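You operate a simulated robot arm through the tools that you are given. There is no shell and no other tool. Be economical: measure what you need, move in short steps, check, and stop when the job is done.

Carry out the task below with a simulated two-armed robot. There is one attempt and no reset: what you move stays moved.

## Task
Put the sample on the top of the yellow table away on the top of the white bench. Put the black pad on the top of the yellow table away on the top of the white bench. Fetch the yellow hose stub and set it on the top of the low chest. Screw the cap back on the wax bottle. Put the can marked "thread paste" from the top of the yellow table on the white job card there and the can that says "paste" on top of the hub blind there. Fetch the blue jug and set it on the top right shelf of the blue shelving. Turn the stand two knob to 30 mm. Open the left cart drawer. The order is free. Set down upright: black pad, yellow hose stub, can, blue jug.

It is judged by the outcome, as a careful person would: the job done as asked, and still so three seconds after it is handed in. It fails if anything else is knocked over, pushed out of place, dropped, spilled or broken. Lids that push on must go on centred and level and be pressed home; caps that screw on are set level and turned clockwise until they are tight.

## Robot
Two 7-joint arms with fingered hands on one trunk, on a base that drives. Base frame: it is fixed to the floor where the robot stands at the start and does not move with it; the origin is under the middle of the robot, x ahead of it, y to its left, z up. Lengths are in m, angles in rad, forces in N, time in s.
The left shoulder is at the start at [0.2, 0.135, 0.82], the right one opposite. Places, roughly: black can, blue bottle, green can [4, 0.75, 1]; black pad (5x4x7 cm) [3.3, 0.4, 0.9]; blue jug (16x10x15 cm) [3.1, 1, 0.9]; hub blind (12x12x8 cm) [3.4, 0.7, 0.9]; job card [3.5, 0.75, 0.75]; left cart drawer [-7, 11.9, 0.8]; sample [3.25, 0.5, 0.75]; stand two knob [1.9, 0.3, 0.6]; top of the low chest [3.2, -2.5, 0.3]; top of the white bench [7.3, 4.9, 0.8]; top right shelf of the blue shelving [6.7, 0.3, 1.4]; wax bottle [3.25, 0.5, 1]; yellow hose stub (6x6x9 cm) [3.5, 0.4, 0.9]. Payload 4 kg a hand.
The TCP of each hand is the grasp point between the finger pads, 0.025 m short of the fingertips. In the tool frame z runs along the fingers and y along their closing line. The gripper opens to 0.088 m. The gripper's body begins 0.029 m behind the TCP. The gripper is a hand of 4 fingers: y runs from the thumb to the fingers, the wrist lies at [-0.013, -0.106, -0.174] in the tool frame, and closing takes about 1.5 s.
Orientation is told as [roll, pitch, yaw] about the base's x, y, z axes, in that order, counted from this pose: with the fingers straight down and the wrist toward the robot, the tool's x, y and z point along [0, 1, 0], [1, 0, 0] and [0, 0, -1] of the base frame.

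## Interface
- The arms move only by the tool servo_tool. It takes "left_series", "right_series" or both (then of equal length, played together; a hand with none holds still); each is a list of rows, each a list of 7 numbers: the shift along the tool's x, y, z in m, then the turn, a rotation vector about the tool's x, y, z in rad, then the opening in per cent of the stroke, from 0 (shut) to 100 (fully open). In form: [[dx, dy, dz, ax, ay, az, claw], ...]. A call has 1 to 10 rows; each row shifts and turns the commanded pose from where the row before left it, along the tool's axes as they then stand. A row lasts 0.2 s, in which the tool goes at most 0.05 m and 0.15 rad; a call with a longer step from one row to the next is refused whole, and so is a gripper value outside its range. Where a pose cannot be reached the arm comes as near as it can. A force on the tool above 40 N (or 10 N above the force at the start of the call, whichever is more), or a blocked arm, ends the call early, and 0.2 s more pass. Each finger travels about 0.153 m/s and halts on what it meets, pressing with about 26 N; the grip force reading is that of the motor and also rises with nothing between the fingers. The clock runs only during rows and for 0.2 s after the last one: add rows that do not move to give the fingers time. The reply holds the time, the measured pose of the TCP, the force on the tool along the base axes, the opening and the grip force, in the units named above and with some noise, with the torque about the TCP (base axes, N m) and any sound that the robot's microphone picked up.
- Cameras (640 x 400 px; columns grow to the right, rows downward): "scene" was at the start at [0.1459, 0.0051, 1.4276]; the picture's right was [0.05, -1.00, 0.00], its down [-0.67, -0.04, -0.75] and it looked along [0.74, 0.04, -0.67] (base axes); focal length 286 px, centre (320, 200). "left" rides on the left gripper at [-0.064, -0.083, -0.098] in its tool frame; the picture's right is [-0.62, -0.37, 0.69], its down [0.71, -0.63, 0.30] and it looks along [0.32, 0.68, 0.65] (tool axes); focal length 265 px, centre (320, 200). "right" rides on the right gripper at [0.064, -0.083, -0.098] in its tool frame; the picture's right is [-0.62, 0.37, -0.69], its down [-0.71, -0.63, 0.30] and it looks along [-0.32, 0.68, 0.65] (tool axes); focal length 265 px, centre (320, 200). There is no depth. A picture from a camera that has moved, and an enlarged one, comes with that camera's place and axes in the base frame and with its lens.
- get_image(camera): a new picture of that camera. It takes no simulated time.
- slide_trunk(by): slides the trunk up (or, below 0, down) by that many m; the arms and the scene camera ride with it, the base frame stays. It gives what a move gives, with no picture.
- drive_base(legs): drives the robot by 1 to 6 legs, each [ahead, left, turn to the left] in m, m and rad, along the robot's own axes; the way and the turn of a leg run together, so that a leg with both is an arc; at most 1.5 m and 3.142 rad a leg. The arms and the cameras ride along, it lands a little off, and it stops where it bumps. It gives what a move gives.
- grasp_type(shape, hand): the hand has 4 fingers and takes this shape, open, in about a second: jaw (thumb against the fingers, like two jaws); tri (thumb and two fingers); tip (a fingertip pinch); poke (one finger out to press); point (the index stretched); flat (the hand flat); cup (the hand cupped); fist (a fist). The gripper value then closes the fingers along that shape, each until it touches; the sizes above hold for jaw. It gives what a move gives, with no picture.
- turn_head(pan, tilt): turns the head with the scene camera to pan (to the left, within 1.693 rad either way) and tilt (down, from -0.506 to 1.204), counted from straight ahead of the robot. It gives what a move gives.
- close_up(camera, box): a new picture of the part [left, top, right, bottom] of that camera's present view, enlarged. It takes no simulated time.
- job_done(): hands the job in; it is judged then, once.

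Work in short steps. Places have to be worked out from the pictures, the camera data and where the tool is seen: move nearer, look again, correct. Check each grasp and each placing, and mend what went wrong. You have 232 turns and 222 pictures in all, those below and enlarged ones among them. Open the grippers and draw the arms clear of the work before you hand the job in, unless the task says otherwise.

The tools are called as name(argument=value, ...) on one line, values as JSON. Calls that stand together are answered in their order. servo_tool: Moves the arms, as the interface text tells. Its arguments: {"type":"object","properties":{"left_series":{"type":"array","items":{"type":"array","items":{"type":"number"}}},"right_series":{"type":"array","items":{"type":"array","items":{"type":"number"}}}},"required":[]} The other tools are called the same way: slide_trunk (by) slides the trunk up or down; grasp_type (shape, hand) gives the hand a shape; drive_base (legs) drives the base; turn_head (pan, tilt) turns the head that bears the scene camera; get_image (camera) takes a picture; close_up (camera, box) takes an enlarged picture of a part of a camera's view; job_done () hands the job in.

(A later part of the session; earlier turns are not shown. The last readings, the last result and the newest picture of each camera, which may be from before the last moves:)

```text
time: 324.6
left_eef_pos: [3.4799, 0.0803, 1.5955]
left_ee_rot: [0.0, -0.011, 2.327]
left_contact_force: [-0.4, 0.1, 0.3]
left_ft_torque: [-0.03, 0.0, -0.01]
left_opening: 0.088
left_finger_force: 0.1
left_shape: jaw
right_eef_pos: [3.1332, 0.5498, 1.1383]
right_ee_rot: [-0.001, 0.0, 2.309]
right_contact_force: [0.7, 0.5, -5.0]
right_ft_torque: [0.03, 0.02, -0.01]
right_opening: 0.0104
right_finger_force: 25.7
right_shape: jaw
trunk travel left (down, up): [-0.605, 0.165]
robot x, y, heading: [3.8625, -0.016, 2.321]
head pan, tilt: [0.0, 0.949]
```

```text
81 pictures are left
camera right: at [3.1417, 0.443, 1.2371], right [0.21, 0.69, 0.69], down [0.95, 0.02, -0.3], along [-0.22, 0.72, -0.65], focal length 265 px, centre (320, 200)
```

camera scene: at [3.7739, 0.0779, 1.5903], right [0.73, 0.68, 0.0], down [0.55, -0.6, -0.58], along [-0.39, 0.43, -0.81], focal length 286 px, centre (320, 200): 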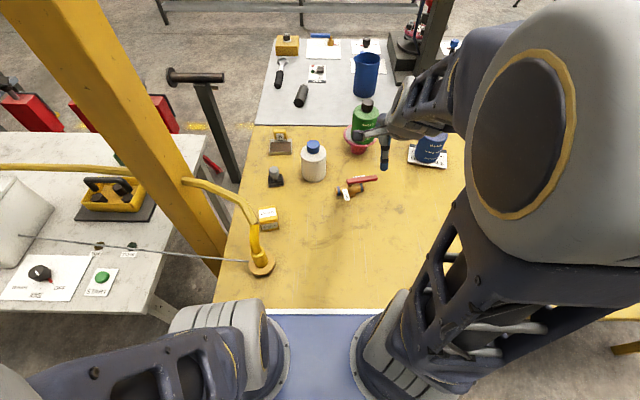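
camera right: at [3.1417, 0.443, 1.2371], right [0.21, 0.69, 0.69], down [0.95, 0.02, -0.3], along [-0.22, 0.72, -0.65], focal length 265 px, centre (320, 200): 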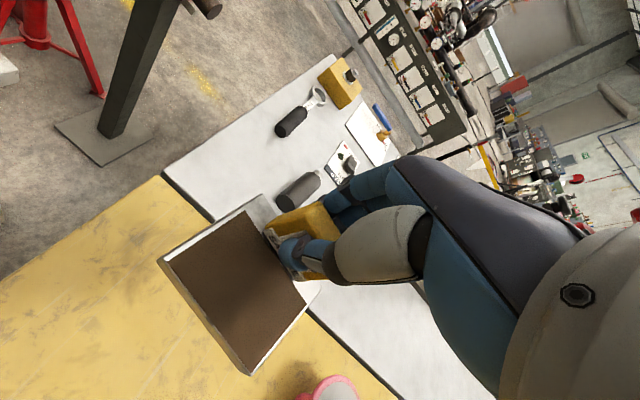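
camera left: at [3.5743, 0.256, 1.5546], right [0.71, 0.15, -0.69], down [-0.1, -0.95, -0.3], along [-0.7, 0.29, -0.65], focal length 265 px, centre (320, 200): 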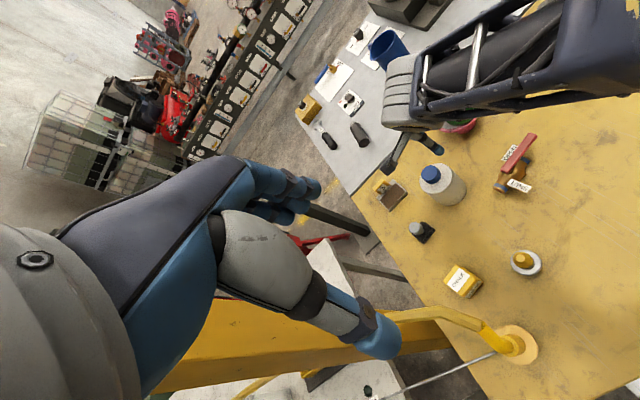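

Whole sample is held. I retract it to the right front, then shift the base right 0.42 m so the left hand can take the pad.

servo_tool(right_series=[[0, 0, -0.04, 0, 0, 0, 0], [-0.035, -0.034, 0, 0, 0, 0, 0], [-0.035, -0.034, 0, 0, 0, 0, 0], [-0.035, -0.034, 0, 0, 0, 0, 0], [-0.035, -0.034, 0, 0, 0, 0, 0], [-0.035, -0.034, 0, 0, 0, 0, 0], [-0.035, -0.034, 0, 0, 0, 0, 0], [-0.035, -0.034, 0, 0, 0, 0, 0], [-0.035, -0.034, 0, 0, 0, 0, 0], [-0.035, -0.034, 0, 0, 0, 0, 0]])

drive_base(legs=[[0, -0.42, 0]])

get_image(camera="scene")

get_image(camera="left")

```text
time: 326.8
left_eef_pos: [3.4782, 0.0795, 1.5964]
left_ee_rot: [-0.001, -0.01, 2.327]
left_contact_force: [-0.4, -0.5, 0.8]
left_ft_torque: [0.0, -0.02, -0.01]
left_opening: 0.0879
left_finger_force: 0.1
left_shape: jaw
right_eef_pos: [3.5826, 0.5316, 1.1749]
right_ee_rot: [-0.001, 0.002, 2.31]
right_contact_force: [-0.3, -0.6, -5.6]
right_ft_torque: [0.04, 0.01, -0.04]
right_opening: 0.0105
right_finger_force: 25.9
right_shape: jaw
right hand out of reach, approached as far as the arm can: row 1
trunk travel left (down, up): [-0.605, 0.165]
robot x, y, heading: [3.8635, -0.0184, 2.315]
head pan, tilt: [0.0, 0.949]
```

```text
time: 329.4
left_eef_pos: [3.791, 0.3669, 1.5953]
left_ee_rot: [-0.002, -0.009, 2.324]
left_contact_force: [0.3, -0.6, 0.2]
left_ft_torque: [0.02, -0.02, -0.03]
left_opening: 0.0876
left_finger_force: 0.0
left_shape: jaw
right_eef_pos: [3.8951, 0.817, 1.1754]
right_ee_rot: [0.001, -0.001, 2.305]
right_contact_force: [0.1, -0.4, -5.0]
right_ft_torque: [0.07, 0.01, 0.02]
right_opening: 0.0107
right_finger_force: 26.3
right_shape: jaw
trunk travel left (down, up): [-0.605, 0.165]
robot x, y, heading: [4.1691, 0.2623, 2.314]
head pan, tilt: [0.0, 0.949]
```

```text
80 pictures are left
camera scene: at [4.084, 0.3632, 1.5903], right [0.74, 0.68, 0.0], down [0.55, -0.6, -0.58], along [-0.39, 0.43, -0.81], focal length 286 px, centre (320, 200)
```

scene: 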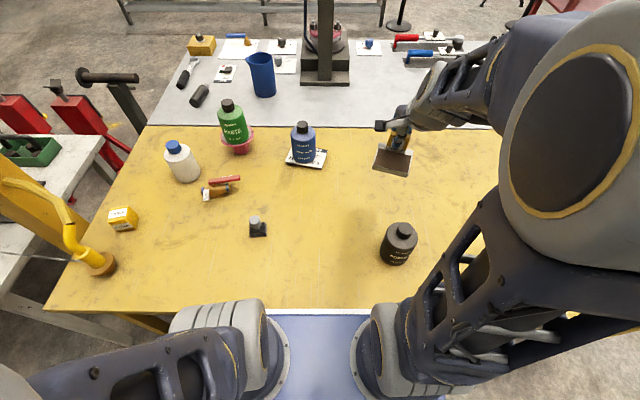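

```text
79 pictures are left
camera left: at [3.8948, 0.3484, 1.695], right [0.7, 0.16, -0.7], down [-0.09, -0.95, -0.31], along [-0.71, 0.28, -0.65], focal length 265 px, centre (320, 200)
```

left: 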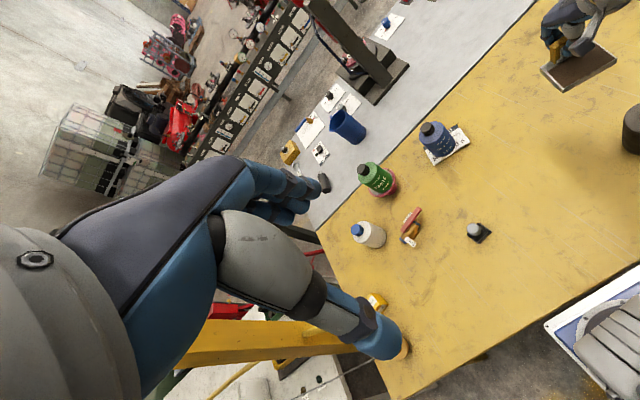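

Pad is 0.55 ahead, 0.18 left. I bring the left hand above it.

servo_tool(left_series=[[-0.006, 0.043, 0.02, 0, 0, 0, 100], [-0.006, 0.043, 0.02, 0, 0, 0, 100], [-0.006, 0.043, 0.02, 0, 0, 0, 100], [-0.006, 0.043, 0.02, 0, 0, 0, 100], [-0.005, 0.043, 0.02, 0, 0, 0, 100], [0, 0, 0.045, 0, 0, 0, 100], [0, 0, 0.045, 0, 0, 0, 100], [0, 0, 0.045, 0, 0, 0, 100], [0, 0, 0.045, 0, 0, 0, 100], [0, 0, 0.045, 0, 0, 0, 100]])

servo_tool(left_series=[[0, 0, 0.045, 0, 0, 0, 100], [0, 0, 0.045, 0, 0, 0, 100], [0, 0, 0.045, 0, 0, 0, 100], [0, 0, 0.045, 0, 0, 0, 100], [0, 0, 0.045, 0, 0, 0, 100], [0, 0, 0, 0, 0, 0, 100]])

get_image(camera="left")

```text
time: 331.6
left_eef_pos: [3.6609, 0.5462, 1.272]
left_ee_rot: [-0.001, -0.012, 2.323]
left_contact_force: [0.3, 0.3, 0.1]
left_ft_torque: [-0.01, 0.0, 0.0]
left_opening: 0.0879
left_finger_force: 0.1
left_shape: jaw
right_eef_pos: [3.8943, 0.8159, 1.1763]
right_ee_rot: [-0.001, 0.001, 2.306]
right_contact_force: [-0.1, -0.1, -5.6]
right_ft_torque: [0.04, 0.04, 0.0]
right_opening: 0.0102
right_finger_force: 26.7
right_shape: jaw
trunk travel left (down, up): [-0.605, 0.165]
robot x, y, heading: [4.1724, 0.2659, 2.312]
head pan, tilt: [0.0, 0.949]
```

```text
time: 333.0
left_eef_pos: [3.6575, 0.552, 1.0485]
left_ee_rot: [-0.001, -0.01, 2.325]
left_contact_force: [-0.7, -0.5, 0.4]
left_ft_torque: [-0.01, 0.0, 0.02]
left_opening: 0.088
left_finger_force: 0.1
left_shape: jaw
left hand out of reach, approached as far as the arm can: row 4, 5
right_eef_pos: [3.8942, 0.817, 1.1747]
right_ee_rot: [0.0, 0.001, 2.305]
right_contact_force: [0.0, 0.3, -5.1]
right_ft_torque: [0.03, 0.02, 0.01]
right_opening: 0.0103
right_finger_force: 26.4
right_shape: jaw
trunk travel left (down, up): [-0.605, 0.165]
robot x, y, heading: [4.1715, 0.263, 2.311]
head pan, tilt: [0.0, 0.949]
```

```text
78 pictures are left
camera left: at [3.7623, 0.5328, 1.1482], right [0.7, 0.16, -0.7], down [-0.09, -0.95, -0.31], along [-0.71, 0.28, -0.65], focal length 265 px, centre (320, 200)
```

left: 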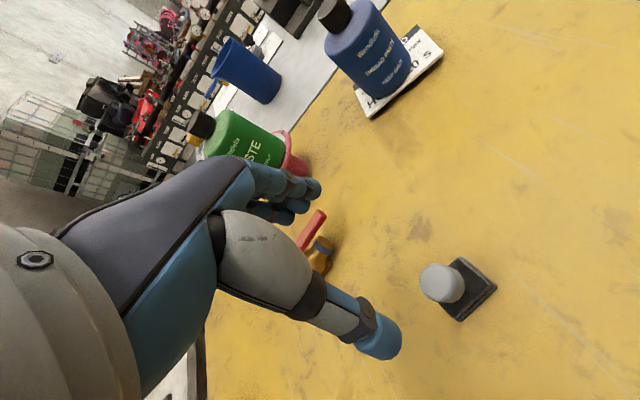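

Knob at (3.668, 0.546). The arm is folded tight, so I back the base up 0.1 m, then align and descend.

drive_base(legs=[[-0.1, 0, 0]])

servo_tool(left_series=[[-0.002, 0.03, 0, 0.01, 0, 0, 100], [-0.002, 0.03, 0, 0, 0, 0, 100], [0, 0.028, 0, 0, 0, 0, 100], [0, 0, 0, 0, 0, 0, 100]])

get_image(camera="left")

```text
time: 334.2
left_eef_pos: [3.7251, 0.4765, 1.0497]
left_ee_rot: [-0.002, -0.009, 2.325]
left_contact_force: [0.0, -0.3, -0.8]
left_ft_torque: [0.02, -0.03, 0.01]
left_opening: 0.0879
left_finger_force: 0.1
left_shape: jaw
right_eef_pos: [3.963, 0.7422, 1.1749]
right_ee_rot: [0.0, 0.0, 2.305]
right_contact_force: [-1.0, 0.1, -4.4]
right_ft_torque: [0.04, 0.04, 0.03]
right_opening: 0.0102
right_finger_force: 26.4
right_shape: jaw
trunk travel left (down, up): [-0.605, 0.165]
robot x, y, heading: [4.2395, 0.1903, 2.307]
head pan, tilt: [0.0, 0.949]
```

```text
time: 335.2
left_eef_pos: [3.6677, 0.5444, 1.0493]
left_ee_rot: [-0.001, -0.001, 2.323]
left_contact_force: [0.2, 0.7, 0.1]
left_ft_torque: [0.0, 0.02, 0.02]
left_opening: 0.0878
left_finger_force: 0.0
left_shape: jaw
right_eef_pos: [3.9621, 0.7414, 1.1754]
right_ee_rot: [0.0, 0.0, 2.305]
right_contact_force: [0.9, -0.6, -6.2]
right_ft_torque: [0.07, 0.01, 0.04]
right_opening: 0.0104
right_finger_force: 26.1
right_shape: jaw
trunk travel left (down, up): [-0.605, 0.165]
robot x, y, heading: [4.2418, 0.1902, 2.309]
head pan, tilt: [0.0, 0.949]
```

```text
77 pictures are left
camera left: at [3.7721, 0.527, 1.1498], right [0.71, 0.15, -0.69], down [-0.09, -0.95, -0.31], along [-0.7, 0.28, -0.66], focal length 265 px, centre (320, 200)
```

left: 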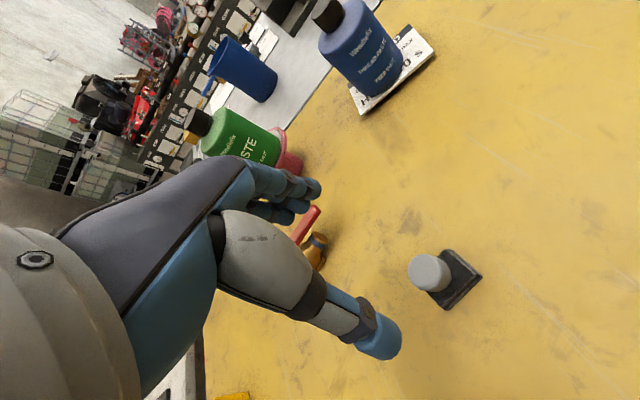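

Aligned. Descend and close on the knob.

servo_tool(left_series=[[0.002, 0, 0.04, 0, 0, 0, 100], [0, 0, 0.04, 0, 0, 0, 100], [0, 0, 0.04, 0, 0, 0, 100], [0, 0, 0.023, 0, 0, 0, 100], [0, 0, 0, 0, 0, 0, 50], [0, 0, 0, 0, 0, 0, 0], [0, 0, 0, 0, 0, 0, 0], [0, 0, 0, 0, 0, 0, 0]])

servo_tool(left_series=[[0, 0, -0.03, 0, 0, 0, 0], [0, 0, -0.045, 0, 0, 0, 0], [0, 0, -0.045, 0, 0, 0, 0], [0, 0, -0.045, 0, 0, 0, 0], [0, 0, -0.045, 0, 0, 0, 0], [0, 0, -0.045, 0, 0, 0, 0], [0, 0, 0, 0, 0, 0, 0]])

get_image(camera="left")

```text
time: 337.0
left_eef_pos: [3.6667, 0.5433, 0.9069]
left_ee_rot: [-0.001, 0.0, 2.324]
left_contact_force: [0.3, 0.4, -1.6]
left_ft_torque: [-0.03, 0.01, 0.01]
left_opening: 0.0185
left_finger_force: 25.6
left_shape: jaw
right_eef_pos: [3.9632, 0.7427, 1.1767]
right_ee_rot: [0.0, 0.0, 2.305]
right_contact_force: [-0.1, 0.2, -5.3]
right_ft_torque: [0.01, 0.01, -0.02]
right_opening: 0.0103
right_finger_force: 26.2
right_shape: jaw
trunk travel left (down, up): [-0.605, 0.165]
robot x, y, heading: [4.2416, 0.1919, 2.307]
head pan, tilt: [0.0, 0.949]
```

```text
time: 338.6
left_eef_pos: [3.6656, 0.5413, 1.1624]
left_ee_rot: [-0.003, 0.0, 2.323]
left_contact_force: [0.1, 0.0, -1.0]
left_ft_torque: [-0.03, 0.01, -0.01]
left_opening: 0.0182
left_finger_force: 26.0
left_shape: jaw
right_eef_pos: [3.9629, 0.7423, 1.1754]
right_ee_rot: [0.0, 0.001, 2.306]
right_contact_force: [-0.1, 0.2, -5.2]
right_ft_torque: [0.0, -0.01, 0.02]
right_opening: 0.0105
right_finger_force: 25.6
right_shape: jaw
trunk travel left (down, up): [-0.605, 0.165]
robot x, y, heading: [4.2395, 0.1918, 2.318]
head pan, tilt: [0.0, 0.949]
```

```text
76 pictures are left
camera left: at [3.7708, 0.5251, 1.2618], right [0.7, 0.16, -0.69], down [-0.09, -0.95, -0.31], along [-0.7, 0.28, -0.65], focal length 265 px, centre (320, 200)
```

left: 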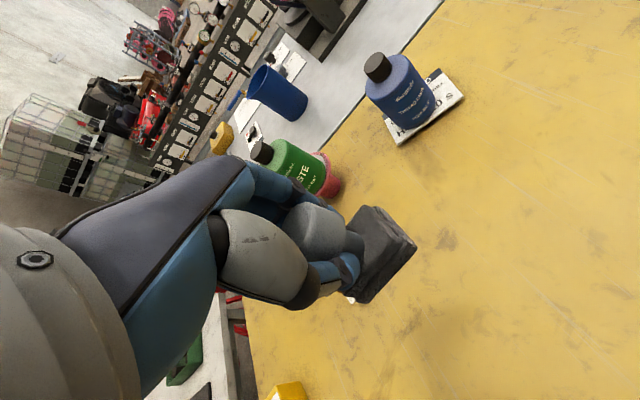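

Both objects are held. I drive: back, right along the back aisle to the gap, and through it to the front aisle.

drive_base(legs=[[-0.3, 0, 0], [0, -1.1, 0], [0, -0.94, 0], [1.5, 0, 0], [1.45, 0, 0]])

turn_head(pan=-0.6, tilt=0.5)

get_image(camera="scene")

```text
time: 364.2
left_eef_pos: [3.3489, 3.8432, 1.1611]
left_ee_rot: [-0.003, 0.001, 2.335]
left_contact_force: [-0.3, 0.1, -1.6]
left_ft_torque: [-0.01, 0.02, 0.02]
left_opening: 0.0186
left_finger_force: 25.4
left_shape: jaw
right_eef_pos: [3.6436, 4.0465, 1.1754]
right_ee_rot: [0.0, 0.0, 2.318]
right_contact_force: [-0.6, 0.8, -5.7]
right_ft_torque: [0.06, 0.07, -0.01]
right_opening: 0.0104
right_finger_force: 25.7
right_shape: jaw
trunk travel left (down, up): [-0.605, 0.165]
robot x, y, heading: [3.9257, 3.4992, 2.324]
head pan, tilt: [0.0, 0.949]
```

```text
time: 365.2
left_eef_pos: [3.3494, 3.8436, 1.1607]
left_ee_rot: [-0.001, 0.0, 2.336]
left_contact_force: [-0.8, 0.7, -0.5]
left_ft_torque: [0.02, 0.0, 0.0]
left_opening: 0.0189
left_finger_force: 25.7
left_shape: jaw
right_eef_pos: [3.6444, 4.0477, 1.1743]
right_ee_rot: [0.002, 0.001, 2.319]
right_contact_force: [-0.6, 0.1, -4.7]
right_ft_torque: [0.04, 0.04, -0.06]
right_opening: 0.0102
right_finger_force: 26.1
right_shape: jaw
trunk travel left (down, up): [-0.605, 0.165]
robot x, y, heading: [3.9266, 3.4968, 2.326]
head pan, tilt: [-0.6, 0.499]
```

```text
75 pictures are left
camera scene: at [3.8741, 3.6334, 1.6277], right [0.99, 0.15, 0.0], down [0.07, -0.47, -0.88], along [-0.14, 0.87, -0.48], focal length 286 px, centre (320, 200)
```

scene: 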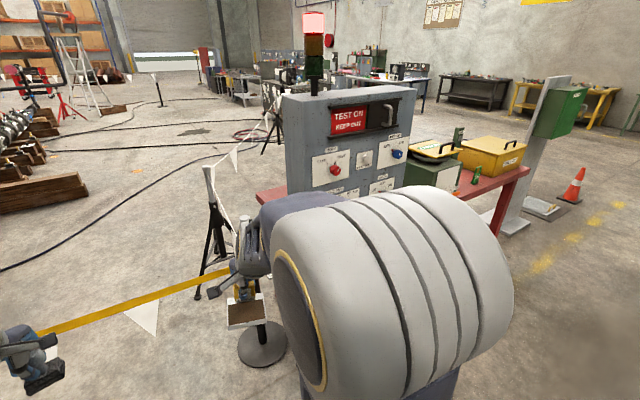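

The red test table is close on this side; I turn right to face along the aisle, then drive toward the white bench.

drive_base(legs=[[0, 0, -1.576], [1.5, 0, 0], [1.0, 0, 0]])

turn_head(pan=-0.2, tilt=0.55)

get_image(camera="scene")

```text
time: 381.2
left_eef_pos: [6.0591, 5.8012, 1.1616]
left_ee_rot: [-0.001, -0.002, 0.784]
left_contact_force: [-0.8, -0.1, -0.9]
left_ft_torque: [0.02, 0.03, 0.02]
left_opening: 0.0186
left_finger_force: 26.0
left_shape: jaw
right_eef_pos: [6.2683, 5.512, 1.1744]
right_ee_rot: [0.0, 0.001, 0.767]
right_contact_force: [-0.5, -0.8, -5.6]
right_ft_torque: [0.01, -0.02, 0.0]
right_opening: 0.0104
right_finger_force: 26.2
right_shape: jaw
trunk travel left (down, up): [-0.605, 0.165]
robot x, y, heading: [5.7244, 5.2158, 0.774]
head pan, tilt: [-0.6, 0.499]
```

```text
time: 382.1
left_eef_pos: [6.0596, 5.8014, 1.1612]
left_ee_rot: [-0.001, 0.0, 0.784]
left_contact_force: [0.9, 0.2, -0.6]
left_ft_torque: [-0.06, 0.0, -0.02]
left_opening: 0.0184
left_finger_force: 26.2
left_shape: jaw
right_eef_pos: [6.2682, 5.5113, 1.1731]
right_ee_rot: [0.0, 0.002, 0.766]
right_contact_force: [0.0, 0.3, -5.2]
right_ft_torque: [0.02, -0.06, -0.01]
right_opening: 0.0103
right_finger_force: 26.0
right_shape: jaw
trunk travel left (down, up): [-0.605, 0.165]
robot x, y, heading: [5.7234, 5.2193, 0.776]
head pan, tilt: [-0.201, 0.55]
```

```text
74 pictures are left
camera scene: at [5.846, 5.3087, 1.6232], right [0.54, -0.84, 0.0], down [-0.44, -0.28, -0.85], along [0.72, 0.46, -0.52], focal length 286 px, centre (320, 200)
```

scene: 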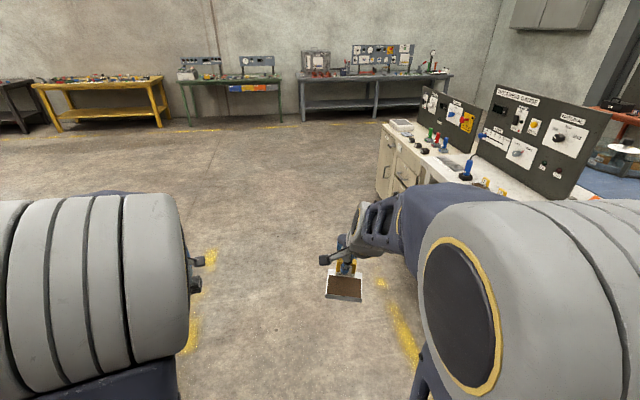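

The white bench is on the right. I turn to face it.

drive_base(legs=[[0.3, 0, 0], [0, 0, -1.59]])

turn_head(pan=0.15, tilt=0.7)

get_image(camera="scene")

```text
time: 388.0
left_eef_pos: [6.5186, 5.0834, 1.1614]
left_ee_rot: [-0.002, 0.0, -0.804]
left_contact_force: [0.3, -0.1, -1.4]
left_ft_torque: [-0.01, 0.02, 0.02]
left_opening: 0.018
left_finger_force: 26.3
left_shape: jaw
right_eef_pos: [6.2239, 4.8793, 1.1751]
right_ee_rot: [0.0, 0.002, -0.821]
right_contact_force: [-0.6, 0.0, -4.4]
right_ft_torque: [-0.04, 0.0, -0.01]
right_opening: 0.0103
right_finger_force: 25.7
right_shape: jaw
trunk travel left (down, up): [-0.605, 0.165]
robot x, y, heading: [5.9393, 5.4258, -0.813]
head pan, tilt: [-0.201, 0.55]
```

```text
time: 388.8
left_eef_pos: [6.5187, 5.0829, 1.1628]
left_ee_rot: [-0.001, -0.002, -0.804]
left_contact_force: [-0.2, 0.2, -1.0]
left_ft_torque: [0.01, -0.02, 0.04]
left_opening: 0.0183
left_finger_force: 25.8
left_shape: jaw
right_eef_pos: [6.225, 4.8793, 1.1745]
right_ee_rot: [0.001, 0.002, -0.823]
right_contact_force: [-0.5, 0.3, -5.7]
right_ft_torque: [-0.04, -0.01, -0.03]
right_opening: 0.0102
right_finger_force: 26.5
right_shape: jaw
trunk travel left (down, up): [-0.605, 0.165]
robot x, y, heading: [5.9398, 5.4277, -0.813]
head pan, tilt: [0.15, 0.7]
```

```text
73 pictures are left
camera scene: at [6.0509, 5.3315, 1.6101], right [-0.62, -0.79, 0.0], down [-0.51, 0.4, -0.77], along [0.6, -0.47, -0.64], focal length 286 px, centre (320, 200)
```

scene: 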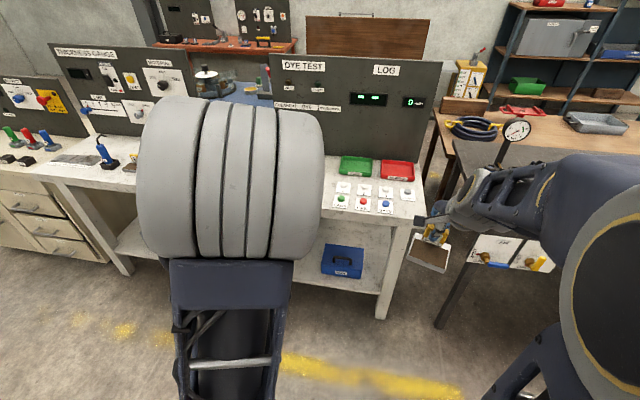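

I need a clear look at the free bench top; I move left 0.55 m along the bench and look straight ahead.

drive_base(legs=[[0, 0.55, 0]])

turn_head(pan=-0.05, tilt=0.75)

get_image(camera="scene")

```text
time: 392.0
left_eef_pos: [6.9193, 5.4617, 1.1607]
left_ee_rot: [-0.002, 0.0, -0.803]
left_contact_force: [-0.4, -0.1, -0.6]
left_ft_torque: [0.02, 0.0, -0.01]
left_opening: 0.0184
left_finger_force: 25.9
left_shape: jaw
right_eef_pos: [6.626, 5.2575, 1.1748]
right_ee_rot: [0.002, 0.001, -0.819]
right_contact_force: [0.0, -0.7, -5.8]
right_ft_torque: [-0.02, -0.01, -0.02]
right_opening: 0.0098
right_finger_force: 26.1
right_shape: jaw
trunk travel left (down, up): [-0.605, 0.165]
robot x, y, heading: [6.3445, 5.8076, -0.813]
head pan, tilt: [0.15, 0.7]
```

```text
time: 392.7
left_eef_pos: [6.9193, 5.4614, 1.1621]
left_ee_rot: [-0.002, 0.0, -0.802]
left_contact_force: [-0.5, 0.7, -0.2]
left_ft_torque: [0.0, 0.01, 0.0]
left_opening: 0.0183
left_finger_force: 26.6
left_shape: jaw
right_eef_pos: [6.6249, 5.2571, 1.1753]
right_ee_rot: [0.0, 0.003, -0.818]
right_contact_force: [0.2, 0.5, -5.6]
right_ft_torque: [-0.02, -0.01, -0.02]
right_opening: 0.0102
right_finger_force: 25.7
right_shape: jaw
trunk travel left (down, up): [-0.605, 0.165]
robot x, y, heading: [6.3397, 5.8026, -0.812]
head pan, tilt: [-0.051, 0.75]
```

```text
72 pictures are left
camera scene: at [6.4381, 5.6987, 1.6058], right [-0.76, -0.65, 0.0], down [-0.44, 0.52, -0.73], along [0.48, -0.56, -0.68], focal length 286 px, centre (320, 200)
```

scene: 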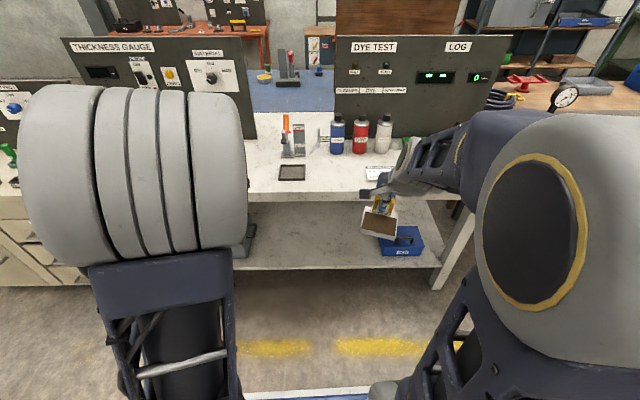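

Bench front edge is ~1.0 m ahead; free spots: between the small tray and the right side, and just left of the tray. I drive 0.5 m closer and look again.

drive_base(legs=[[0.5, 0, 0]])

turn_head(pan=0.0, tilt=0.95)

get_image(camera="scene")

get_image(camera="right")

get_image(camera="left")

```text
time: 395.6
left_eef_pos: [7.2613, 5.0998, 1.1621]
left_ee_rot: [-0.002, 0.0, -0.804]
left_contact_force: [-0.5, -0.3, -0.3]
left_ft_torque: [-0.03, -0.02, 0.0]
left_opening: 0.0185
left_finger_force: 26.1
left_shape: jaw
right_eef_pos: [6.9682, 4.8953, 1.1741]
right_ee_rot: [0.0, 0.003, -0.819]
right_contact_force: [-0.3, -0.5, -5.0]
right_ft_torque: [-0.02, -0.01, 0.05]
right_opening: 0.0104
right_finger_force: 25.7
right_shape: jaw
trunk travel left (down, up): [-0.605, 0.165]
robot x, y, heading: [6.6837, 5.4442, -0.808]
head pan, tilt: [-0.051, 0.75]
```

```text
time: 396.4
left_eef_pos: [7.2617, 5.0993, 1.1616]
left_ee_rot: [-0.001, 0.001, -0.803]
left_contact_force: [0.5, -0.5, -0.2]
left_ft_torque: [-0.01, 0.02, -0.01]
left_opening: 0.0183
left_finger_force: 26.1
left_shape: jaw
right_eef_pos: [6.9679, 4.8965, 1.1744]
right_ee_rot: [-0.001, 0.002, -0.82]
right_contact_force: [-0.4, 0.0, -5.2]
right_ft_torque: [-0.08, -0.01, -0.03]
right_opening: 0.01
right_finger_force: 26.3
right_shape: jaw
trunk travel left (down, up): [-0.605, 0.165]
robot x, y, heading: [6.6852, 5.4416, -0.815]
head pan, tilt: [0.0, 0.949]
```

```text
71 pictures are left
camera scene: at [6.7763, 5.3475, 1.5903], right [-0.73, -0.69, 0.0], down [-0.56, 0.59, -0.58], along [0.4, -0.42, -0.81], focal length 286 px, centre (320, 200)
```

scene: 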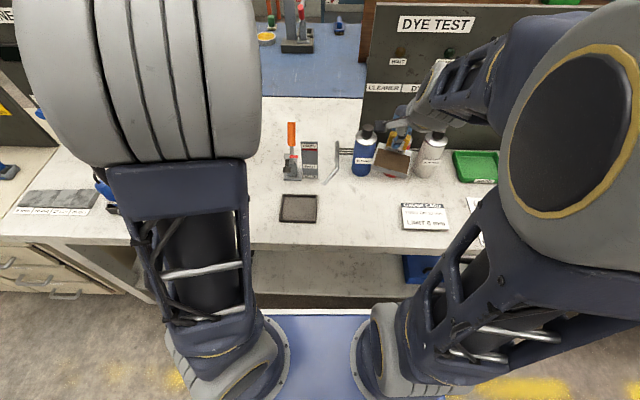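

```text
70 pictures are left
camera right: at [6.9577, 4.9993, 1.2735], right [-0.2, -0.69, 0.69], down [-0.95, -0.03, -0.3], along [0.23, -0.72, -0.66], focal length 265 px, centre (320, 200)
```

right: 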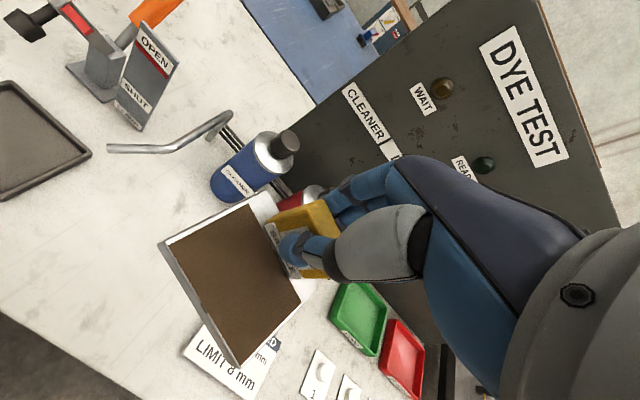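

```text
69 pictures are left
camera left: at [7.1583, 5.1153, 1.2613], right [-0.7, -0.17, -0.69], down [0.08, 0.95, -0.31], along [0.71, -0.27, -0.65], focal length 265 px, centre (320, 200)
```

left: 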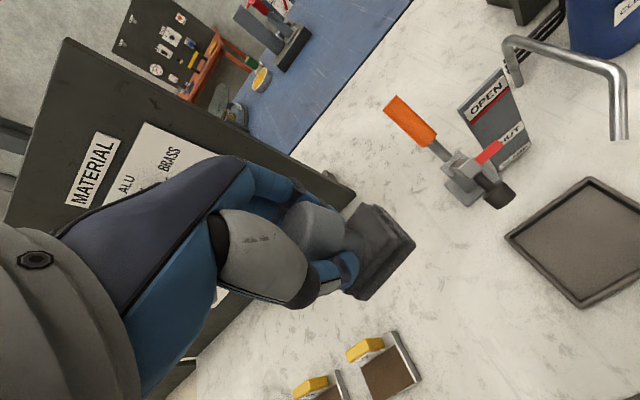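

Bench top triangulates to z≈0.85. The pad is right above a free spot; for the sample I move 5 cm left and 3.5 cm ahead. Then lower both to just above the top.

servo_tool(right_series=[[0.025, 0.018, 0, 0, 0, 0, 0], [0.025, 0.017, 0, 0, 0, 0, 0], [0, 0, 0.045, 0, 0, 0, 0], [0, 0, 0.045, 0, 0, 0, 0], [0, 0, 0.045, 0, 0, 0, 0], [0, 0, 0.045, 0, 0, 0, 0], [0, 0, 0.045, 0, 0, 0, 0], [0, 0, 0.02, 0, 0, 0, 0], [0, 0, 0, 0, 0, 0, 0]], left_series=[[0, 0, 0, 0, 0, 0, 0], [0, 0, 0, 0, 0, 0, 0], [0, 0, 0.045, 0, 0, 0, 0], [0, 0, 0.045, 0, 0, 0, 0], [0, 0, 0.045, 0, 0, 0, 0], [0, 0, 0.045, 0, 0, 0, 0], [0, 0, 0.045, 0, 0, 0, 0], [0, 0, 0.01, 0, 0, 0, 0], [0, 0, 0, 0, 0, 0, 0]])

get_image(camera="right")

get_image(camera="left")

```text
time: 398.4
left_eef_pos: [7.2634, 5.101, 0.9276]
left_ee_rot: [-0.001, 0.001, -0.803]
left_contact_force: [0.3, 0.0, 0.0]
left_ft_torque: [0.03, -0.01, -0.01]
left_opening: 0.0179
left_finger_force: 26.3
left_shape: jaw
right_eef_pos: [7.0272, 4.9044, 0.9297]
right_ee_rot: [0.0, 0.002, -0.818]
right_contact_force: [0.4, 0.0, -6.3]
right_ft_torque: [-0.05, -0.01, 0.01]
right_opening: 0.0105
right_finger_force: 26.4
right_shape: jaw
trunk travel left (down, up): [-0.605, 0.165]
robot x, y, heading: [6.6823, 5.4422, -0.815]
head pan, tilt: [0.0, 0.949]
```

```text
68 pictures are left
camera right: at [7.0171, 5.0081, 1.0284], right [-0.2, -0.69, 0.69], down [-0.95, -0.03, -0.3], along [0.23, -0.72, -0.65], focal length 265 px, centre (320, 200)
```

right: 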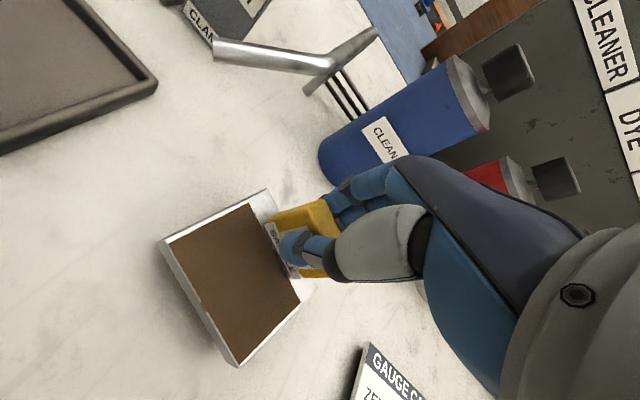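

```text
67 pictures are left
camera left: at [7.1581, 5.1151, 1.0262], right [-0.7, -0.17, -0.69], down [0.08, 0.95, -0.31], along [0.71, -0.27, -0.65], focal length 265 px, centre (320, 200)
```

left: 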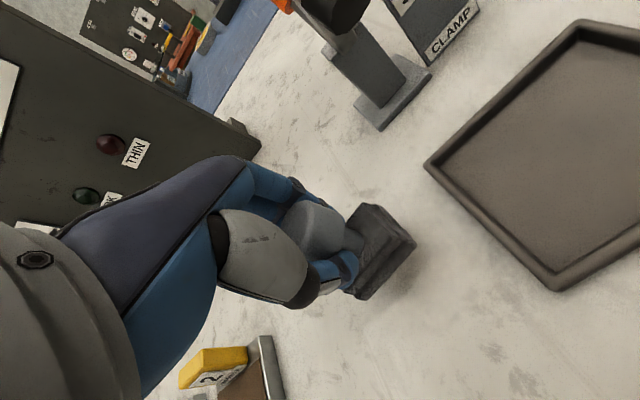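

Both spots are clear. Lower both 1.7 cm and read the forces.

servo_tool(right_series=[[0, 0, 0.01, 0, 0, 0, 0], [0, 0, 0.007, 0, 0, 0, 0], [0, 0, 0, 0, 0, 0, 0]], left_series=[[0, 0, 0.01, 0, 0, 0, 0], [0, 0, 0.007, 0, 0, 0, 0], [0, 0, 0, 0, 0, 0, 0]])

```text
time: 399.2
left_eef_pos: [7.261, 5.1006, 0.909]
left_ee_rot: [-0.001, 0.001, -0.803]
left_contact_force: [0.2, -0.1, -0.3]
left_ft_torque: [0.02, 0.0, -0.02]
left_opening: 0.0181
left_finger_force: 25.8
left_shape: jaw
right_eef_pos: [7.0287, 4.9047, 0.9132]
right_ee_rot: [-0.001, 0.001, -0.818]
right_contact_force: [0.5, -0.7, -3.2]
right_ft_torque: [-0.03, 0.05, 0.0]
right_opening: 0.0102
right_finger_force: 26.7
right_shape: jaw
trunk travel left (down, up): [-0.605, 0.165]
robot x, y, heading: [6.6835, 5.4484, -0.812]
head pan, tilt: [0.0, 0.949]
```

servo_tool(right_series=[[0, 0, 0.003, 0, 0, 0, 0], [0, 0, 0, 0, 0, 0, 0]], left_series=[[0, 0, 0.004, 0, 0, 0, 0], [0, 0, 0, 0, 0, 0, 0]])

```text
time: 399.8
left_eef_pos: [7.2599, 5.099, 0.9052]
left_ee_rot: [-0.001, -0.001, -0.804]
left_contact_force: [0.6, -0.8, -0.5]
left_ft_torque: [0.03, -0.02, -0.02]
left_opening: 0.0183
left_finger_force: 26.1
left_shape: jaw
right_eef_pos: [7.0281, 4.9047, 0.9105]
right_ee_rot: [0.0, 0.001, -0.818]
right_contact_force: [-0.3, -0.7, -3.3]
right_ft_torque: [-0.04, 0.07, 0.01]
right_opening: 0.0106
right_finger_force: 25.7
right_shape: jaw
trunk travel left (down, up): [-0.605, 0.165]
robot x, y, heading: [6.6841, 5.4426, -0.817]
head pan, tilt: [0.0, 0.949]
```

servo_tool(right_series=[[0, 0, 0.003, 0, 0, 0, 0], [0, 0, 0, 0, 0, 0, 0]], left_series=[[0, 0, 0.004, 0, 0, 0, 0], [0, 0, 0, 0, 0, 0, 0]])

get_image(camera="left")

```text
time: 400.4
left_eef_pos: [7.2609, 5.1011, 0.9013]
left_ee_rot: [-0.001, 0.0, -0.802]
left_contact_force: [-0.7, 0.1, 2.9]
left_ft_torque: [-0.02, -0.07, -0.05]
left_opening: 0.0183
left_finger_force: 25.5
left_shape: jaw
right_eef_pos: [7.0285, 4.9056, 0.9072]
right_ee_rot: [-0.001, -0.001, -0.818]
right_contact_force: [-1.0, 0.6, 8.7]
right_ft_torque: [-0.05, 0.01, 0.05]
right_opening: 0.0104
right_finger_force: 26.4
right_shape: jaw
trunk travel left (down, up): [-0.605, 0.165]
robot x, y, heading: [6.6815, 5.4445, -0.812]
head pan, tilt: [0.0, 0.949]
```

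```text
66 pictures are left
camera left: at [7.1577, 5.1149, 1.002], right [-0.7, -0.17, -0.69], down [0.08, 0.95, -0.31], along [0.71, -0.27, -0.65], focal length 265 px, centre (320, 200)
```

left: 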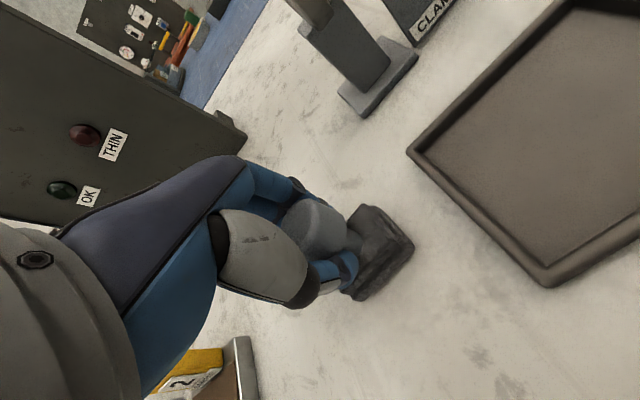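

Both are touching. I open both hands and rise.

servo_tool(right_series=[[0, 0, 0, 0, 0, 0, 40], [0, 0, 0, 0, 0, 0, 100], [0, 0, 0, 0, 0, 0, 100], [0, 0, -0.03, 0, 0, 0, 100], [0, 0, -0.045, 0, 0, 0, 100], [0, 0, -0.045, 0, 0, 0, 100], [0, 0, -0.045, 0, 0, 0, 100], [0, 0, -0.045, 0, 0, 0, 100], [0, -0.03, -0.03, 0, 0, 0, 100], [0, -0.04, 0, 0, 0, 0, 100]], left_series=[[0, 0, 0, 0, 0, 0, 40], [0, 0, 0, 0, 0, 0, 100], [0, 0, 0, 0, 0, 0, 100], [0, 0, -0.03, 0, 0, 0, 100], [0, 0, -0.045, 0, 0, 0, 100], [0, 0, -0.045, 0, 0, 0, 100], [0, 0, -0.045, 0, 0, 0, 100], [0, 0, -0.045, 0, 0, 0, 100], [0, -0.03, -0.03, 0, 0, 0, 100], [0, -0.04, 0, 0, 0, 0, 100]])

get_image(camera="scene")

get_image(camera="left")

```text
time: 402.6
left_eef_pos: [7.2126, 5.1483, 1.1417]
left_ee_rot: [-0.006, -0.002, -0.802]
left_contact_force: [0.0, 0.5, -0.2]
left_ft_torque: [0.02, -0.01, 0.0]
left_opening: 0.0879
left_finger_force: 0.0
left_shape: jaw
right_eef_pos: [6.9807, 4.9552, 1.1466]
right_ee_rot: [-0.001, 0.001, -0.821]
right_contact_force: [0.1, -1.4, 0.2]
right_ft_torque: [0.03, -0.02, 0.0]
right_opening: 0.0881
right_finger_force: 0.0
right_shape: jaw
trunk travel left (down, up): [-0.605, 0.165]
robot x, y, heading: [6.682, 5.4452, -0.813]
head pan, tilt: [0.0, 0.949]
```

```text
65 pictures are left
camera scene: at [6.7766, 5.3468, 1.5902], right [-0.73, -0.69, 0.0], down [-0.56, 0.59, -0.58], along [0.4, -0.42, -0.81], focal length 286 px, centre (320, 200)
```

scene: 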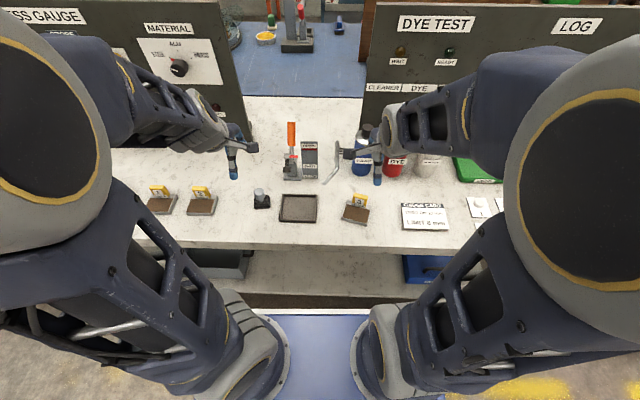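

```text
64 pictures are left
camera left: at [7.1097, 5.1641, 1.2421], right [-0.7, -0.17, -0.69], down [0.07, 0.95, -0.31], along [0.71, -0.27, -0.65], focal length 265 px, centre (320, 200)
```

left: 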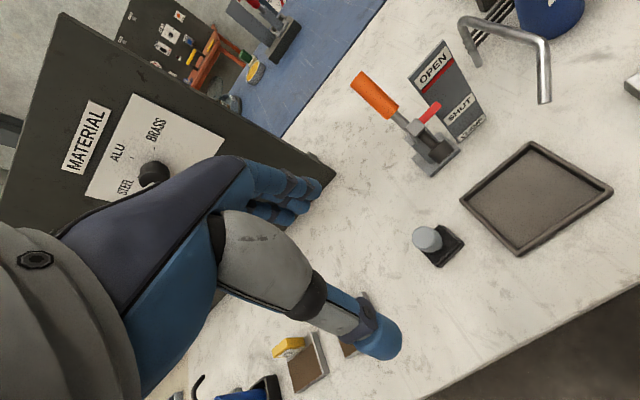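

Pad (upright) and sample are on the bench. Now to the jug: I drive back along the aisle to the grey table.

drive_base(legs=[[-0.5, 0, 0], [0, -1.5, 0], [0, -1.5, 0], [0, -1.5, 0], [0, -1.1, 0]])

turn_head(pan=0, tilt=0.75)

get_image(camera="scene")

```text
time: 431.8
left_eef_pos: [2.7926, 1.6685, 1.141]
left_ee_rot: [0.0, 0.001, -0.809]
left_contact_force: [0.2, 0.3, -0.1]
left_ft_torque: [-0.01, 0.0, 0.0]
left_opening: 0.0879
left_finger_force: 0.1
left_shape: jaw
right_eef_pos: [2.5594, 1.4767, 1.1474]
right_ee_rot: [0.0, 0.002, -0.823]
right_contact_force: [0.2, -0.4, 0.7]
right_ft_torque: [0.0, -0.02, 0.03]
right_opening: 0.0878
right_finger_force: 0.0
right_shape: jaw
trunk travel left (down, up): [-0.605, 0.165]
robot x, y, heading: [2.266, 1.9649, -0.821]
head pan, tilt: [0.0, 0.949]
```

```text
time: 432.6
left_eef_pos: [2.7918, 1.6689, 1.1424]
left_ee_rot: [-0.001, 0.0, -0.808]
left_contact_force: [0.5, -0.1, -0.1]
left_ft_torque: [-0.02, 0.0, 0.02]
left_opening: 0.0883
left_finger_force: 0.0
left_shape: jaw
right_eef_pos: [2.5593, 1.4769, 1.1473]
right_ee_rot: [0.0, 0.001, -0.826]
right_contact_force: [-0.6, -0.2, -0.4]
right_ft_torque: [-0.04, -0.02, 0.02]
right_opening: 0.0878
right_finger_force: 0.0
right_shape: jaw
trunk travel left (down, up): [-0.605, 0.165]
robot x, y, heading: [2.2659, 1.9654, -0.818]
head pan, tilt: [0.0, 0.75]
```

```text
63 pictures are left
camera scene: at [2.3635, 1.8616, 1.6058], right [-0.73, -0.68, 0.0], down [-0.47, 0.5, -0.73], along [0.5, -0.53, -0.68], focal length 286 px, centre (320, 200)
```

scene: 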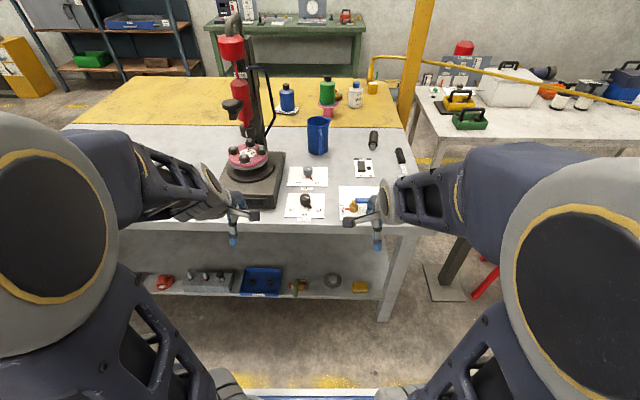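

Jug is dead ahead; zoom to see its handle.

close_up(camera="scene", box=[270, 90, 390, 210])

```text
3.33 times, centred on (330, 150) of scene
camera zoom: at [2.3635, 1.8616, 1.6058], right [-0.73, -0.68, 0.0], down [-0.47, 0.5, -0.73], along [0.5, -0.53, -0.68], focal length 955 px, centre (287, 367)
```

zoom: 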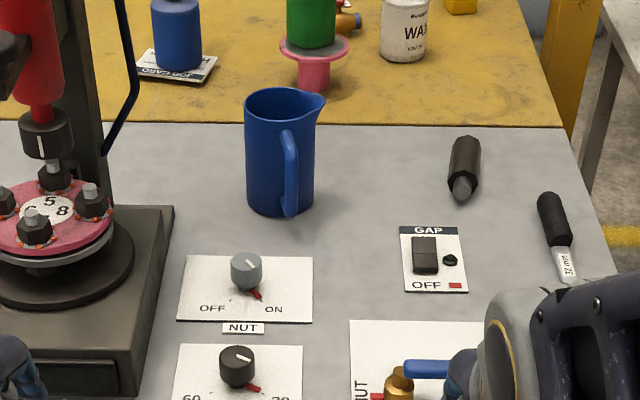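

The handle faces me (slightly right). I'll grip its vertical bar with a forward-pointing right hand. First I pull the left hand back/up (press on that side) and pitch the right tool forward.

servo_tool(left_series=[[0, -0.03, -0.03, 0, 0, 0, 100], [0, -0.03, -0.03, 0, 0, 0, 100], [0, -0.03, -0.03, 0, 0, 0, 100], [0, -0.03, -0.03, 0, 0, 0, 100], [0, -0.03, -0.03, 0, 0, 0, 100], [0, -0.03, -0.03, 0, 0, 0, 100], [0, -0.03, -0.03, 0, 0, 0, 100], [0, 0, -0.04, 0, 0, 0, 100], [0, 0, -0.04, 0, 0, 0, 100], [0, 0, -0.04, 0, 0, 0, 100]], right_series=[[0, 0, 0, -0.15, 0, 0, 100], [0, 0, 0, -0.15, 0, 0, 100], [0, 0, 0, -0.15, 0, 0, 100], [0, 0, 0, -0.15, 0, 0, 100], [0, 0, 0, -0.15, 0, 0, 100], [0, 0, 0, -0.15, 0, 0, 100], [0, 0, 0, -0.15, 0, 0, 100], [0, 0, 0, -0.15, 0, 0, 100], [0, 0, 0, -0.15, 0, 0, 100], [0, 0, 0, -0.15, 0, 0, 100]])

servo_tool(right_series=[[0, 0, 0, -0.071, 0, 0, 100], [0, 0, 0, 0, 0, -0.15, 100], [0, 0, 0, 0, 0, -0.15, 100], [0, 0, 0, 0, 0, -0.15, 100], [0, 0, 0, 0, 0, -0.15, 100], [0, 0, 0, 0, 0, -0.15, 100], [0, 0, 0, 0, 0, -0.15, 100], [0, 0, 0, 0, 0, -0.15, 100], [0, 0, 0, 0, 0, -0.15, 100], [0, 0, 0, 0, 0, -0.15, 100]])

servo_tool(right_series=[[0, 0, 0, 0, 0, -0.15, 100], [0, 0, 0, 0, 0, -0.071, 100], [0, 0, 0, 0, 0, 0, 100]])

get_image(camera="scene")

```text
time: 434.8
left_eef_pos: [2.6457, 1.8207, 1.4723]
left_ee_rot: [-0.001, 0.002, -0.809]
left_contact_force: [0.5, -0.1, 0.1]
left_ft_torque: [0.01, 0.04, -0.04]
left_opening: 0.0879
left_finger_force: 0.0
left_shape: jaw
right_eef_pos: [2.6392, 1.4019, 1.1922]
right_ee_rot: [-0.167, -1.483, -0.654]
right_contact_force: [-0.5, -2.3, 5.9]
right_ft_torque: [0.27, 0.23, 0.09]
right_opening: 0.0881
right_finger_force: 0.0
right_shape: jaw
right hand out of reach, approached as far as the arm can: row 2, 3, 4, 5, 6, 7
trunk travel left (down, up): [-0.605, 0.165]
robot x, y, heading: [2.2632, 1.9637, -0.821]
head pan, tilt: [0.0, 0.75]
```

```text
time: 437.0
left_eef_pos: [2.6466, 1.8229, 1.4722]
left_ee_rot: [-0.002, 0.0, -0.809]
left_contact_force: [-0.4, -0.2, 0.4]
left_ft_torque: [0.01, 0.0, 0.01]
left_opening: 0.088
left_finger_force: 0.1
left_shape: jaw
right_eef_pos: [2.6365, 1.3991, 1.1999]
right_ee_rot: [-1.571, -0.217, 0.746]
right_contact_force: [0.1, 0.3, -0.2]
right_ft_torque: [0.0, 0.02, 0.02]
right_opening: 0.088
right_finger_force: 0.1
right_shape: jaw
trunk travel left (down, up): [-0.605, 0.165]
robot x, y, heading: [2.2667, 1.9656, -0.821]
head pan, tilt: [0.0, 0.75]
```

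```text
time: 437.8
left_eef_pos: [2.6473, 1.822, 1.4719]
left_ee_rot: [-0.004, -0.001, -0.806]
left_contact_force: [-0.6, -0.4, 0.7]
left_ft_torque: [0.01, 0.02, -0.01]
left_opening: 0.0876
left_finger_force: 0.0
left_shape: jaw
right_eef_pos: [2.6356, 1.3985, 1.2006]
right_ee_rot: [-1.57, 0.001, 0.745]
right_contact_force: [0.0, -0.2, -0.4]
right_ft_torque: [-0.05, -0.03, -0.03]
right_opening: 0.0882
right_finger_force: 0.2
right_shape: jaw
trunk travel left (down, up): [-0.605, 0.165]
robot x, y, heading: [2.2604, 1.9651, -0.818]
head pan, tilt: [0.0, 0.75]
```

```text
61 pictures are left
camera scene: at [2.3635, 1.8616, 1.6058], right [-0.73, -0.68, 0.0], down [-0.47, 0.5, -0.73], along [0.5, -0.53, -0.68], focal length 286 px, centre (320, 200)
```

scene: 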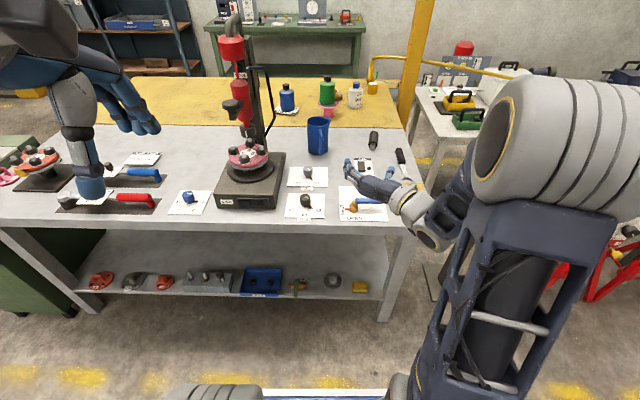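

The tool now points forward. Low items in front (knobs, valve) make me tilt it 40° downward so the wrist stays high; then I drive 0.42 m ahead.

servo_tool(right_series=[[0, 0, 0, 0, 0.14, 0, 100], [0, 0, 0, 0, 0.14, 0, 100], [0, 0, 0, 0, 0.14, 0, 100], [0, 0, 0, 0, 0.14, 0, 100], [0, 0, 0, 0, 0.14, 0, 100], [0, 0, -0.03, 0, 0, 0, 100], [0, 0, -0.03, 0, 0, 0, 100]])

drive_base(legs=[[0.42, 0, 0]])

get_image(camera="scene")

get_image(camera="right")

```text
time: 439.4
left_eef_pos: [2.6467, 1.821, 1.4723]
left_ee_rot: [-0.002, -0.001, -0.808]
left_contact_force: [-0.2, -0.1, 0.5]
left_ft_torque: [0.01, 0.01, -0.04]
left_opening: 0.0878
left_finger_force: 0.1
left_shape: jaw
right_eef_pos: [2.6055, 1.4316, 1.2379]
right_ee_rot: [-0.868, 0.0, 0.745]
right_contact_force: [-0.1, -0.1, 0.0]
right_ft_torque: [-0.01, 0.03, 0.0]
right_opening: 0.088
right_finger_force: 0.1
right_shape: jaw
trunk travel left (down, up): [-0.605, 0.165]
robot x, y, heading: [2.2679, 1.9667, -0.822]
head pan, tilt: [0.0, 0.75]
```

```text
time: 441.9
left_eef_pos: [2.9333, 1.5174, 1.473]
left_ee_rot: [-0.002, -0.001, -0.804]
left_contact_force: [0.6, 0.0, 0.6]
left_ft_torque: [0.01, -0.02, 0.01]
left_opening: 0.0876
left_finger_force: 0.1
left_shape: jaw
right_eef_pos: [2.8932, 1.1274, 1.2383]
right_ee_rot: [-0.87, -0.001, 0.748]
right_contact_force: [0.3, -0.6, 0.1]
right_ft_torque: [0.02, 0.01, -0.02]
right_opening: 0.0877
right_finger_force: 0.0
right_shape: jaw
trunk travel left (down, up): [-0.605, 0.165]
robot x, y, heading: [2.5534, 1.6578, -0.813]
head pan, tilt: [0.0, 0.75]
```

```text
60 pictures are left
camera scene: at [2.6501, 1.5569, 1.6058], right [-0.73, -0.69, 0.0], down [-0.47, 0.5, -0.73], along [0.5, -0.53, -0.68], focal length 286 px, centre (320, 200)
```

scene: 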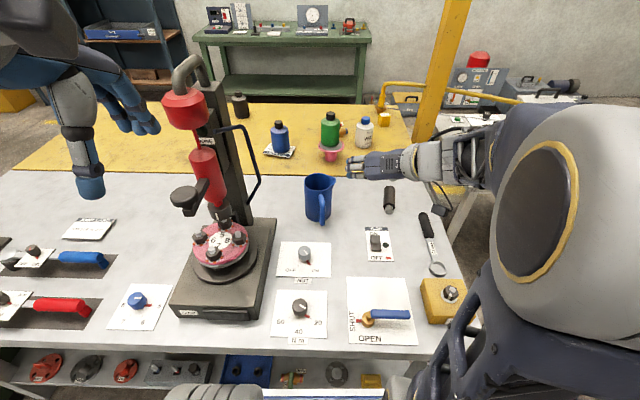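

```text
59 pictures are left
camera right: at [2.7515, 1.155, 1.2531], right [0.18, 0.34, 0.92], down [0.01, -0.94, 0.35], along [0.98, -0.05, -0.17], focal length 265 px, centre (320, 200)
```

right: 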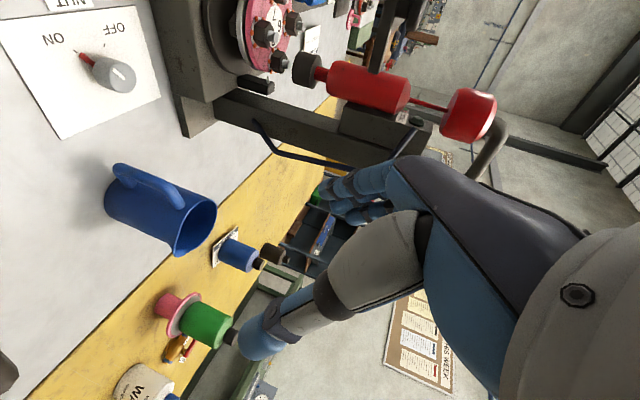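

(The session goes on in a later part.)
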